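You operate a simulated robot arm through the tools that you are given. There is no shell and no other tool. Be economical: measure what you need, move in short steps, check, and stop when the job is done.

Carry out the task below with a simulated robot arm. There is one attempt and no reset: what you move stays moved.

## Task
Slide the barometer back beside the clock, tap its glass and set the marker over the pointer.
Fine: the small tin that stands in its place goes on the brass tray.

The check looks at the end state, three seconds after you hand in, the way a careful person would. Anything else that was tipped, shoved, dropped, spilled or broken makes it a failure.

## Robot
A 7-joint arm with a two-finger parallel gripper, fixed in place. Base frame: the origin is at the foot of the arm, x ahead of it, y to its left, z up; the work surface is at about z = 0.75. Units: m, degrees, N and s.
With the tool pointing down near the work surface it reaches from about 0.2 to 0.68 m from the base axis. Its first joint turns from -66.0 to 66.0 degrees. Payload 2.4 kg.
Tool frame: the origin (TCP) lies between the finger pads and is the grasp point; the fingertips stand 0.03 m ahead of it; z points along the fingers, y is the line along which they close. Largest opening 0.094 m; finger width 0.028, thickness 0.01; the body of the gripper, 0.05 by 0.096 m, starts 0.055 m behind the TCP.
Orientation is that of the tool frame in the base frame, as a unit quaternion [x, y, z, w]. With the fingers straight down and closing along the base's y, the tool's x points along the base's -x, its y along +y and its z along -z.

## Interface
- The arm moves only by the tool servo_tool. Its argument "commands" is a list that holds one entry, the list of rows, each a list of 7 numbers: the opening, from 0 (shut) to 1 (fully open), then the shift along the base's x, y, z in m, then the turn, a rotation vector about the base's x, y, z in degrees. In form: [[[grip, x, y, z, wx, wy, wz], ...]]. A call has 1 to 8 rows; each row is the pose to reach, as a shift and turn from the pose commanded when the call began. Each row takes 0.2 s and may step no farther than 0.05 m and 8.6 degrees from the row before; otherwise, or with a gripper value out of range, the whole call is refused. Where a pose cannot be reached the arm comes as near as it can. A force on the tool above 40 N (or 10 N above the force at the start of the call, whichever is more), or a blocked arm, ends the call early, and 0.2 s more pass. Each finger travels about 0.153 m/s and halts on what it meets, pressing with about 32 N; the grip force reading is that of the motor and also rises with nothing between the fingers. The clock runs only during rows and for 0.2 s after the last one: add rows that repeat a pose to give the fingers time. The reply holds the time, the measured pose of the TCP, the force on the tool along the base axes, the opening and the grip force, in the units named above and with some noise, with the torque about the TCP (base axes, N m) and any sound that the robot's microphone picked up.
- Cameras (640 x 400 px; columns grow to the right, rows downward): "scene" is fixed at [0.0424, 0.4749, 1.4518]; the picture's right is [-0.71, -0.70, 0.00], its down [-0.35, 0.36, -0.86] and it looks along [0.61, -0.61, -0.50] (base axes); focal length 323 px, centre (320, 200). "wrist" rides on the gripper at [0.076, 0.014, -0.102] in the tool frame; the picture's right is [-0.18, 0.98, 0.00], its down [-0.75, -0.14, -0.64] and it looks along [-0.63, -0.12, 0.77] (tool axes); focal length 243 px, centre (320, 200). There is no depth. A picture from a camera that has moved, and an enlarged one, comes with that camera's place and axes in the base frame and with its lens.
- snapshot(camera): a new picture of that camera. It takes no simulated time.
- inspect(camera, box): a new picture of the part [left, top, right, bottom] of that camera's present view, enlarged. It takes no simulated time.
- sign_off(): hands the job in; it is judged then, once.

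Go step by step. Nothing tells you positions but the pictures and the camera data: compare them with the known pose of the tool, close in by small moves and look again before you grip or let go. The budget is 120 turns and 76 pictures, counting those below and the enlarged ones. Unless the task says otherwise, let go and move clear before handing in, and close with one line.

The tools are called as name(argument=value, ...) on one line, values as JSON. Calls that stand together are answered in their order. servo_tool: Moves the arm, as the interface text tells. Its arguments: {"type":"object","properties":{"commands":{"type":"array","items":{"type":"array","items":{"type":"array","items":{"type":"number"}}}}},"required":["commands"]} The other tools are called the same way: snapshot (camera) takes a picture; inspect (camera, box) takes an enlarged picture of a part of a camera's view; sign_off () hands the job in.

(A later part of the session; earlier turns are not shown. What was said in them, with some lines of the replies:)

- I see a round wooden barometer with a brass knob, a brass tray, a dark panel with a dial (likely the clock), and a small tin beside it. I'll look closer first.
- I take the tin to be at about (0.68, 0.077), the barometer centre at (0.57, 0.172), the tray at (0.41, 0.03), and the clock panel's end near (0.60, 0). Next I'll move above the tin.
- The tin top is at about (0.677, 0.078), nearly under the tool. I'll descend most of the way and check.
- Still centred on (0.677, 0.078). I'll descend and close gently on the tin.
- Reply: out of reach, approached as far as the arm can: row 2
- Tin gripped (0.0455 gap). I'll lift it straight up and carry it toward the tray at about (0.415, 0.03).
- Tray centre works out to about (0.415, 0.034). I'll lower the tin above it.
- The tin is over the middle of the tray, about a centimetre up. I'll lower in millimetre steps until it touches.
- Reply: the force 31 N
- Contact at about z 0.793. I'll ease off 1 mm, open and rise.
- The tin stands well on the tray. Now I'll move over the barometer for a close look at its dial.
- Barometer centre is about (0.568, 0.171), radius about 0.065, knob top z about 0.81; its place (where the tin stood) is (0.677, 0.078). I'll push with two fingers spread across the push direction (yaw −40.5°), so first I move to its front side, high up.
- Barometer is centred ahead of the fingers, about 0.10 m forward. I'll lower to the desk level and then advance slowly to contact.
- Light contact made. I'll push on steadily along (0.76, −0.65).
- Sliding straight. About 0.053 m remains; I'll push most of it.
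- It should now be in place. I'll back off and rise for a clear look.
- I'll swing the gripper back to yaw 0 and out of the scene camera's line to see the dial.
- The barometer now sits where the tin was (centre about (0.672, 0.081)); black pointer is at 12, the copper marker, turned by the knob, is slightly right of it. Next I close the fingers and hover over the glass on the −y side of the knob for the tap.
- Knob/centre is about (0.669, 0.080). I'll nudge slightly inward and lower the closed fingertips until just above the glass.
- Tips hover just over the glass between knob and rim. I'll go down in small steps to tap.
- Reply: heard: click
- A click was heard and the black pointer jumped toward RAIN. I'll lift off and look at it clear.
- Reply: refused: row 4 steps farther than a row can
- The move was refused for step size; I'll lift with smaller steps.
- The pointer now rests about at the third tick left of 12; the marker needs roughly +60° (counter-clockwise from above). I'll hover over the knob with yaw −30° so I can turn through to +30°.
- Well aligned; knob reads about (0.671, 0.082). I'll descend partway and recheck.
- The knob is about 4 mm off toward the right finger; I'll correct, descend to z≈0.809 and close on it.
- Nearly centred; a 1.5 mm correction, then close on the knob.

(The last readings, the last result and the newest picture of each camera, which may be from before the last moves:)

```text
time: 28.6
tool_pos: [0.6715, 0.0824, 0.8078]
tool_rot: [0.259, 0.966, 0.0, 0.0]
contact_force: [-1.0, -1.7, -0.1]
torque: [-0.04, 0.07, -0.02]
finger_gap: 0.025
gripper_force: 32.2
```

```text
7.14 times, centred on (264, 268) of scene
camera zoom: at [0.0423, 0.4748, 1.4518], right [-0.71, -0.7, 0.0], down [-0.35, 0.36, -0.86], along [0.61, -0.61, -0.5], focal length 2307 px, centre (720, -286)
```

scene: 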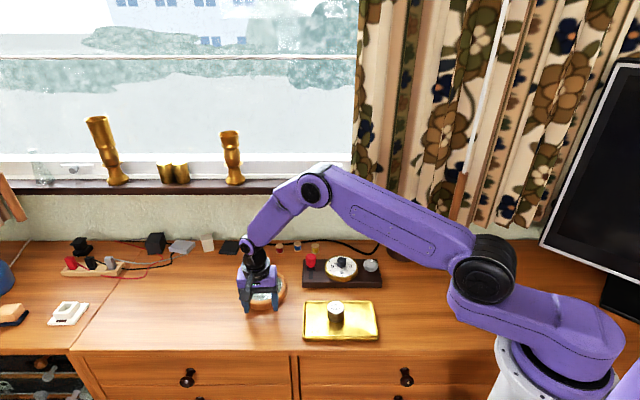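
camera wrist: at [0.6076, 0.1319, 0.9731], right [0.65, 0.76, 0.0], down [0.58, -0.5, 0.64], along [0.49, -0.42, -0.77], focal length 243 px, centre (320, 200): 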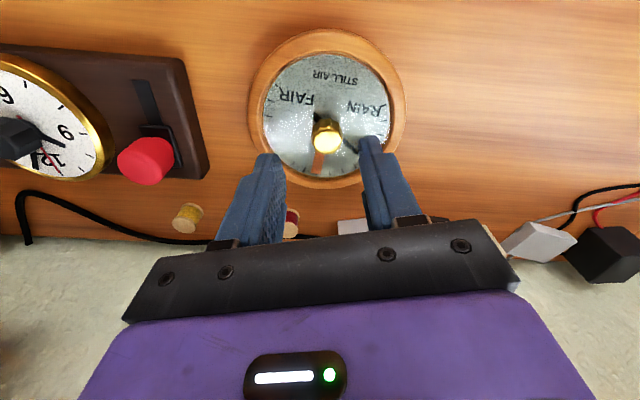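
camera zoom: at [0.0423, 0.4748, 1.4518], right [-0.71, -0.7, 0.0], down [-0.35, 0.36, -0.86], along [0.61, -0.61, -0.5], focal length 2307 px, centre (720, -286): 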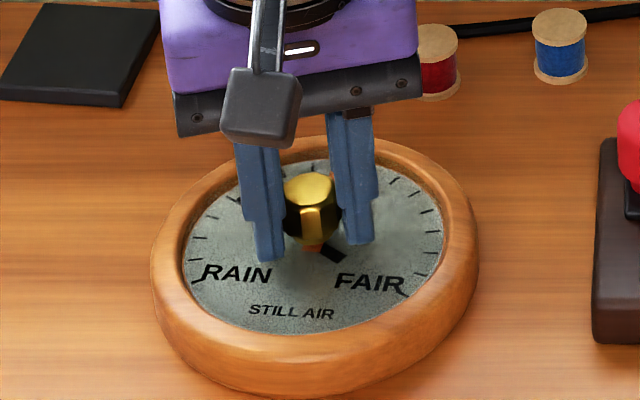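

Knob gripped (gap 0.025). I'll turn +24° first and check that only the marker turns.

servo_tool(commands=[[[0.18, 0, 0, 0, 0, 0, 5], [0.18, 0, 0, 0, 0, 0, 10], [0.18, 0, 0, 0, 0, 0, 15], [0.18, 0, 0, 0, 0, 0, 20], [0.18, 0, 0, 0, 0, 0, 24]]])

inspect(camera="scene", box=[232, 240, 296, 296])

inspect(camera="wrist", box=[220, 80, 420, 230])

```text
time: 29.8
tool_pos: [0.6703, 0.0853, 0.8091]
tool_rot: [0.051, 0.999, 0.0, -0.001]
contact_force: [-0.4, -0.1, -1.6]
torque: [-0.01, 0.02, 0.02]
finger_gap: 0.0251
gripper_force: 32.5
```

```text
7.14 times, centred on (264, 268) of scene
camera zoom: at [0.0426, 0.4749, 1.4518], right [-0.71, -0.7, 0.0], down [-0.35, 0.36, -0.86], along [0.61, -0.61, -0.5], focal length 2307 px, centre (720, -286)
```

zoom: 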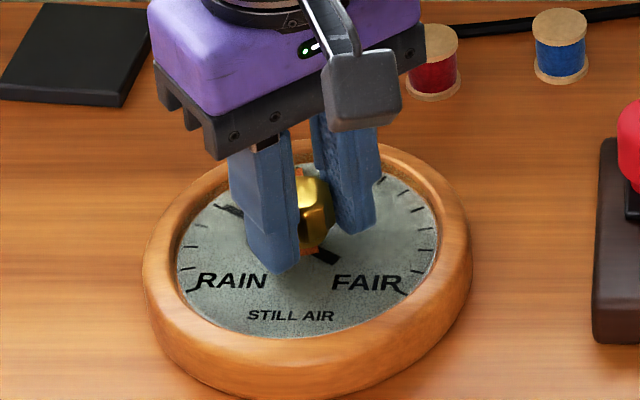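

```text
2.67 times, centred on (320, 155) of wrist
camera zoom: at [0.5964, 0.1066, 0.911], right [0.28, 0.96, 0.0], down [0.74, -0.22, 0.64], along [0.61, -0.18, -0.77], focal length 647 px, centre (320, 320)
```

zoom: 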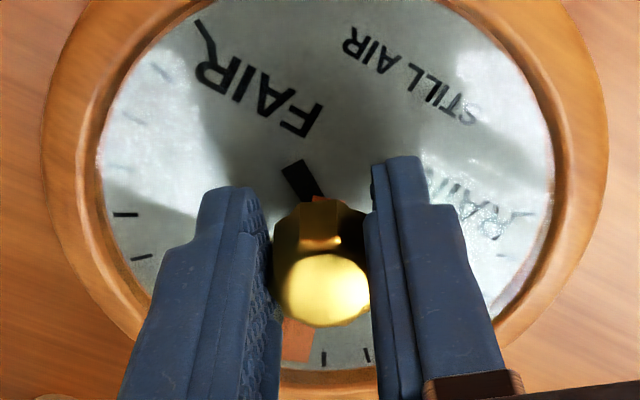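

The marker turns with the knob and the dial stays. I'll continue another 28° and measure.

servo_tool(commands=[[[0.18, 0, 0, 0, 0, 0, 6], [0.18, 0, 0, 0, 0, 0, 12], [0.18, 0, 0, 0, 0, 0, 18], [0.18, 0, 0, 0, 0, 0, 24], [0.18, 0, 0, 0, 0, 0, 28]]])

inspect(camera="scene", box=[240, 252, 288, 291])

inspect(camera="wrist", box=[240, 105, 400, 225])

```text
time: 31.0
tool_pos: [0.6729, 0.0853, 0.809]
tool_rot: [-0.191, 0.982, 0.0, 0.001]
contact_force: [0.2, -0.9, -0.1]
torque: [-0.02, 0.07, -0.01]
finger_gap: 0.025
gripper_force: 31.2
```

```text
10.26 times, centred on (264, 272) of scene
camera zoom: at [0.0426, 0.4749, 1.4518], right [-0.71, -0.7, 0.0], down [-0.35, 0.36, -0.86], along [0.61, -0.61, -0.5], focal length 3313 px, centre (894, -533)
```

zoom: 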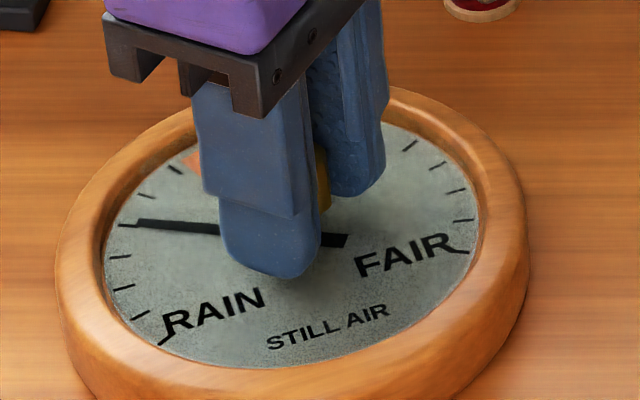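

```text
3.33 times, centred on (320, 165) of wrist
camera zoom: at [0.5956, 0.0694, 0.9108], right [-0.2, 0.98, 0.0], down [0.75, 0.15, 0.64], along [0.63, 0.13, -0.77], focal length 809 px, centre (320, 317)
```

zoom: 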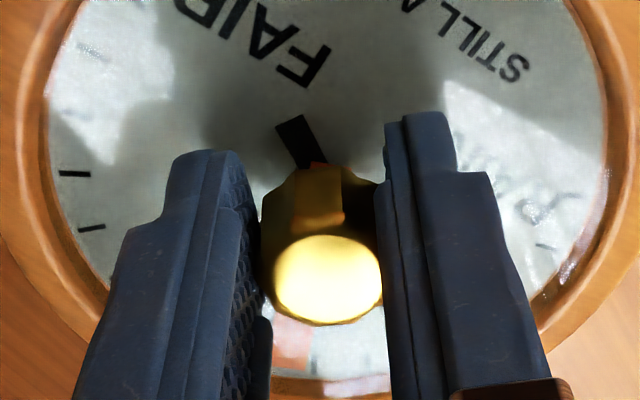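

The second turn dragged the whole case round by about 30° instead of the marker (the marker is still ~35° short of the pointer). I'll undo that: slightly unload the case from the desk and turn back 30° with it, then check.

servo_tool(commands=[[[0.18, 0, 0, 0.001, 0, 0, 0], [0.18, 0, 0, 0.001, 0, 0, -6], [0.18, 0, 0, 0.001, 0, 0, -12], [0.18, 0, 0, 0.001, 0, 0, -18], [0.18, 0, 0, 0.001, 0, 0, -24], [0.18, 0, 0, 0.001, 0, 0, -29]]])

inspect(camera="scene", box=[240, 252, 288, 291])

```text
time: 32.4
tool_pos: [0.6711, 0.0844, 0.8095]
tool_rot: [0.062, 0.998, 0.0, 0.0]
contact_force: [0.4, -0.7, 0.5]
torque: [0.02, 0.05, 0.01]
finger_gap: 0.0249
gripper_force: 32.8
```

```text
10.26 times, centred on (264, 272) of scene
camera zoom: at [0.0426, 0.4749, 1.4518], right [-0.71, -0.7, 0.0], down [-0.35, 0.36, -0.86], along [0.61, -0.61, -0.5], focal length 3313 px, centre (894, -533)
```

zoom: 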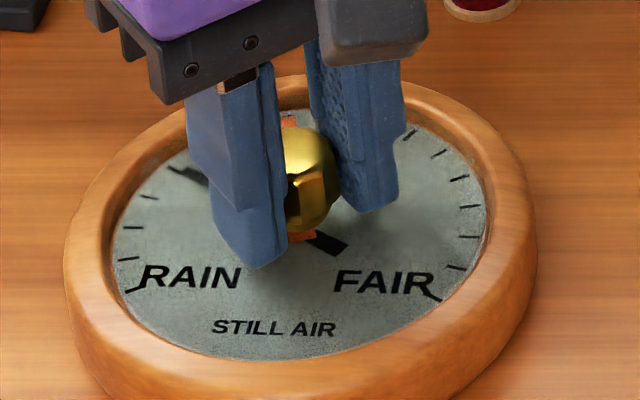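

The case is back in its original orientation, with the marker 35° short. I'll press down lightly through the grip to raise desk friction.

servo_tool(commands=[[[0.18, 0, 0, -0.001, 0, 0, 0], [0.18, 0, 0, -0.002, 0, 0, 0], [0.18, 0, 0, -0.002, 0, 0, 0]]])

```text
time: 33.2
tool_pos: [0.6711, 0.0842, 0.8083]
tool_rot: [0.061, 0.998, 0.0, 0.0]
contact_force: [-4.8, 1.7, 4.5]
torque: [0.13, 0.85, 0.0]
finger_gap: 0.0248
gripper_force: 32.1
```

servo_tool(commands=[[[0.18, 0, 0, -0.001, 0, 0, 0], [0.18, 0, 0, -0.001, 0, 0, 2], [0.18, 0, 0, -0.001, 0, 0, 4], [0.18, 0, 0, -0.001, 0, 0, 6], [0.18, 0, 0, -0.001, 0, 0, 8], [0.18, 0, 0, -0.001, 0, 0, 10]]])

inspect(camera="scene", box=[240, 252, 288, 291])

```text
time: 34.6
tool_pos: [0.6723, 0.0841, 0.8068]
tool_rot: [-0.026, 1.0, -0.001, 0.002]
contact_force: [-6.1, -5.5, 18.9]
torque: [-0.16, -0.09, -0.05]
finger_gap: 0.0248
gripper_force: 31.9
```

```text
10.26 times, centred on (264, 272) of scene
camera zoom: at [0.0418, 0.4747, 1.4519], right [-0.71, -0.7, 0.0], down [-0.35, 0.36, -0.86], along [0.61, -0.61, -0.5], focal length 3313 px, centre (894, -533)
```

zoom: 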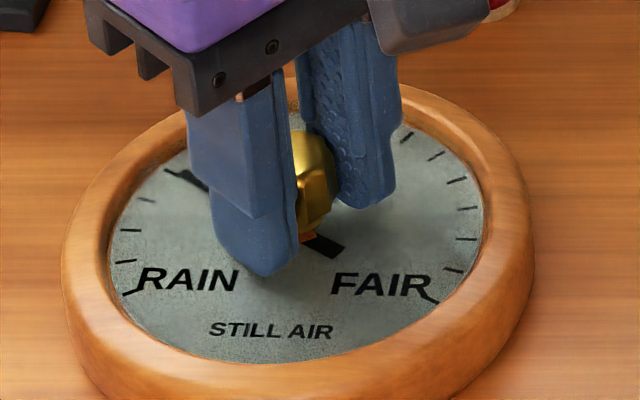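

Pressing with ~19 N the case holds and the marker turns. Continue another 20° slowly and measure.

servo_tool(commands=[[[0.18, 0, 0, 0, 0, 0, 2.5], [0.18, 0, 0, 0, 0, 0, 5], [0.18, 0, 0, 0, 0, 0, 7.5], [0.18, 0, 0, 0, 0, 0, 10], [0.18, 0, 0, 0, 0, 0, 12.5], [0.18, 0, 0, 0, 0, 0, 15], [0.18, 0, 0, 0, 0, 0, 17.5], [0.18, 0, 0, 0, 0, 0, 20]]])

inspect(camera="scene", box=[240, 252, 288, 291])

inspect(camera="wrist", box=[240, 105, 400, 225])

```text
time: 36.4
tool_pos: [0.6714, 0.085, 0.8061]
tool_rot: [-0.201, 0.98, 0.0, -0.002]
contact_force: [-0.4, -3.9, 9.6]
torque: [-0.16, 0.14, -0.02]
finger_gap: 0.0245
gripper_force: 32.2
```

```text
10.26 times, centred on (264, 272) of scene
camera zoom: at [0.0422, 0.4747, 1.4518], right [-0.71, -0.7, 0.0], down [-0.35, 0.36, -0.86], along [0.61, -0.61, -0.5], focal length 3313 px, centre (894, -533)
```

zoom: 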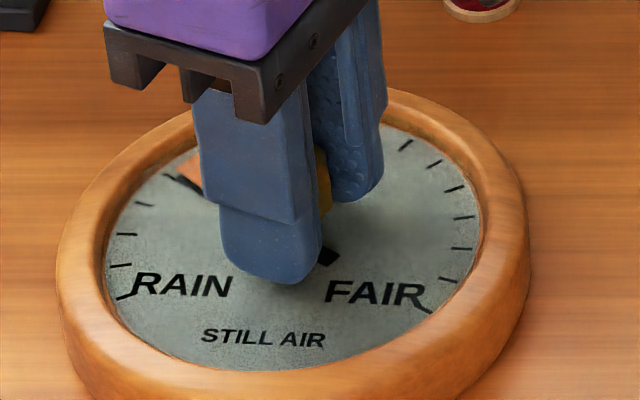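

```text
3.33 times, centred on (320, 165) of wrist
camera zoom: at [0.5958, 0.0684, 0.9092], right [-0.22, 0.98, 0.0], down [0.75, 0.17, 0.64], along [0.63, 0.14, -0.77], focal length 809 px, centre (320, 317)
```

zoom: 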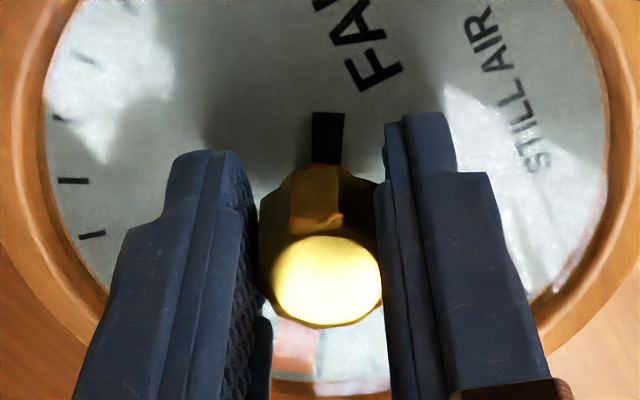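

The marker is nearly on the pointer. I'll zoom in to measure what's left.

inspect(camera="scene", box=[248, 262, 272, 280])

```text
16.00 times, centred on (260, 271) of scene
camera zoom: at [0.0422, 0.4747, 1.4518], right [-0.71, -0.7, 0.0], down [-0.35, 0.36, -0.86], along [0.61, -0.61, -0.5], focal length 5168 px, centre (1280, -936)
```

zoom: 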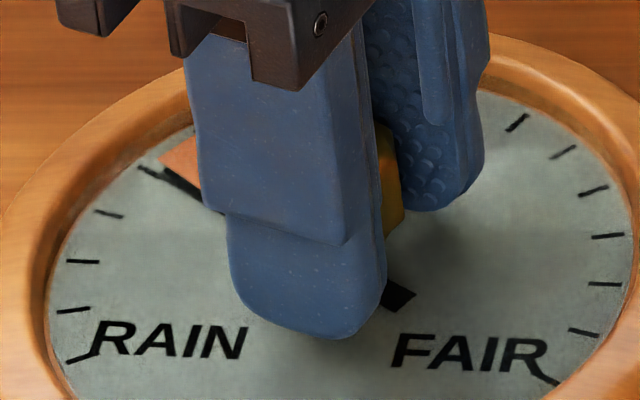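

The pointer lies just outside the marker's left edge; about 7° more is needed.

servo_tool(commands=[[[0.18, 0, 0, 0, 0, 0, 2], [0.18, 0, 0, 0, 0, 0, 4], [0.18, 0, 0, 0, 0, 0, 6], [0.18, 0, 0, 0, 0, 0, 7], [0.18, 0, 0, 0, 0, 0, 7]]])

inspect(camera="scene", box=[248, 262, 272, 280])

```text
time: 37.6
tool_pos: [0.6729, 0.0838, 0.8062]
tool_rot: [-0.26, 0.966, 0.001, 0.0]
contact_force: [4.4, -2.6, 1.7]
torque: [-0.02, -0.26, 0.01]
finger_gap: 0.0247
gripper_force: 32.0
```

```text
16.00 times, centred on (260, 271) of scene
camera zoom: at [0.0424, 0.4748, 1.4518], right [-0.71, -0.7, 0.0], down [-0.35, 0.36, -0.86], along [0.61, -0.61, -0.5], focal length 5168 px, centre (1280, -936)
```

zoom: 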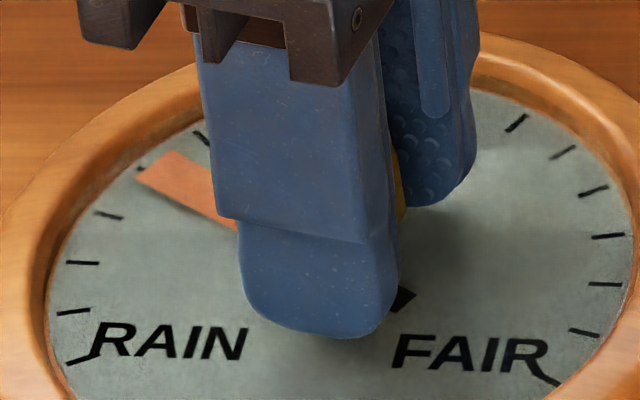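

The marker now covers the pointer. I'll open gently, rise straight up and look.

servo_tool(commands=[[[0.3, 0, 0, 0.0005, 0, 0, 0], [0.5, 0, 0, 0.0005, 0, 0, 0], [0.5, 0, 0, 0.0005, 0, 0, 0], [0.5, 0, 0, 0.03, 0, 0, 0], [0.5, 0, 0, 0.07, 0, 0, 0], [0.5, -0.02, 0, 0.1, 0, 0, -8], [0.5, -0.06, -0.01, 0.11, 0, 0, -16], [0.5, -0.1, -0.02, 0.11, 0, 0, -24]]])

inspect(camera="scene", box=[240, 252, 288, 291])

inspect(camera="wrist", box=[240, 105, 440, 245])

```text
time: 39.4
tool_pos: [0.5729, 0.0642, 0.9175]
tool_rot: [-0.051, 0.999, 0.0, 0.001]
contact_force: [0.7, -0.8, 0.1]
torque: [0.0, 0.0, -0.02]
finger_gap: 0.0469
gripper_force: 0.1
heard: click
```

```text
10.26 times, centred on (264, 272) of scene
camera zoom: at [0.0424, 0.4749, 1.4518], right [-0.71, -0.7, 0.0], down [-0.35, 0.36, -0.86], along [0.61, -0.61, -0.5], focal length 3313 px, centre (894, -533)
```

zoom: 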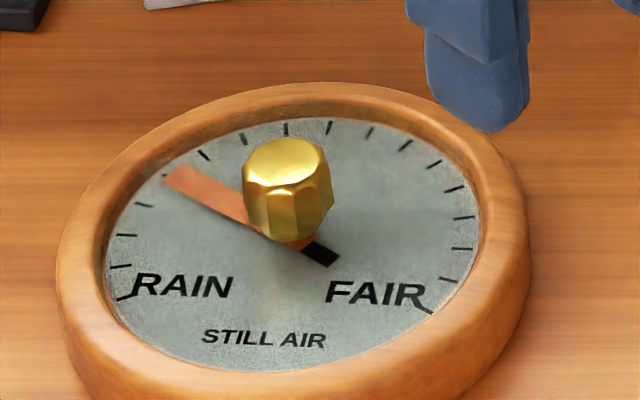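

```text
2.86 times, centred on (340, 175) of wrist
camera zoom: at [0.4956, 0.0717, 1.0202], right [0.08, 1.0, 0.0], down [0.76, -0.06, 0.64], along [0.64, -0.05, -0.77], focal length 693 px, centre (263, 271)
```

zoom: 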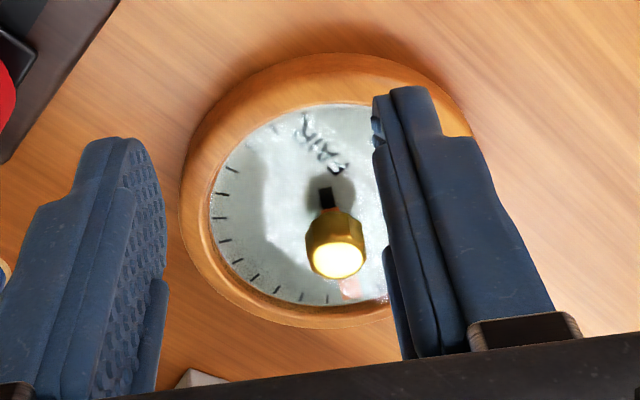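

The marker lies over the pointer with the pointer's tail in line behind it. One closer check plus the whole scene.

inspect(camera="scene", box=[248, 262, 272, 280])

snapshot(camera="scene")

```text
16.00 times, centred on (260, 271) of scene
camera zoom: at [0.0424, 0.4749, 1.4518], right [-0.71, -0.7, 0.0], down [-0.35, 0.36, -0.86], along [0.61, -0.61, -0.5], focal length 5168 px, centre (1280, -936)
```

zoom: 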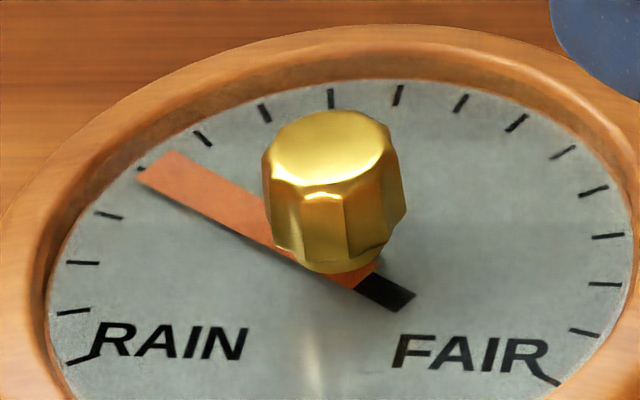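

```text
19 pictures are left
```

scene: 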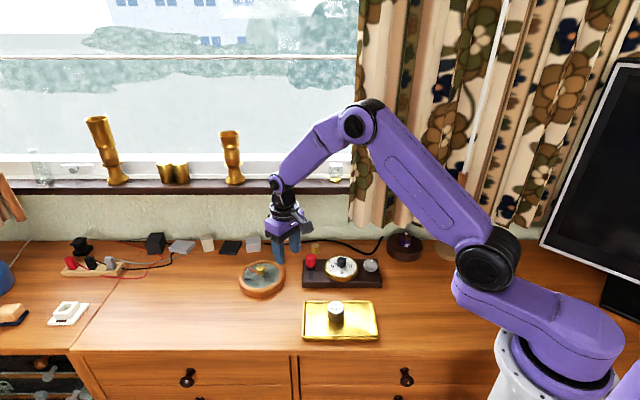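

Everything is in place: tin upright on the tray, barometer in its spot beside the clock, marker over the pointer (within about 1–2°), gripper clear. Handing in.

sign_off()

```text
The job is handed in.
```

The job is handed in: the barometer is back beside the clock, its glass tapped and its marker set over the pointer, and the tin is on the brass tray. While I was setting the marker, the knob turned the whole case about 30°. I turned it back, and it now sits about 1 cm from where the tin stood.
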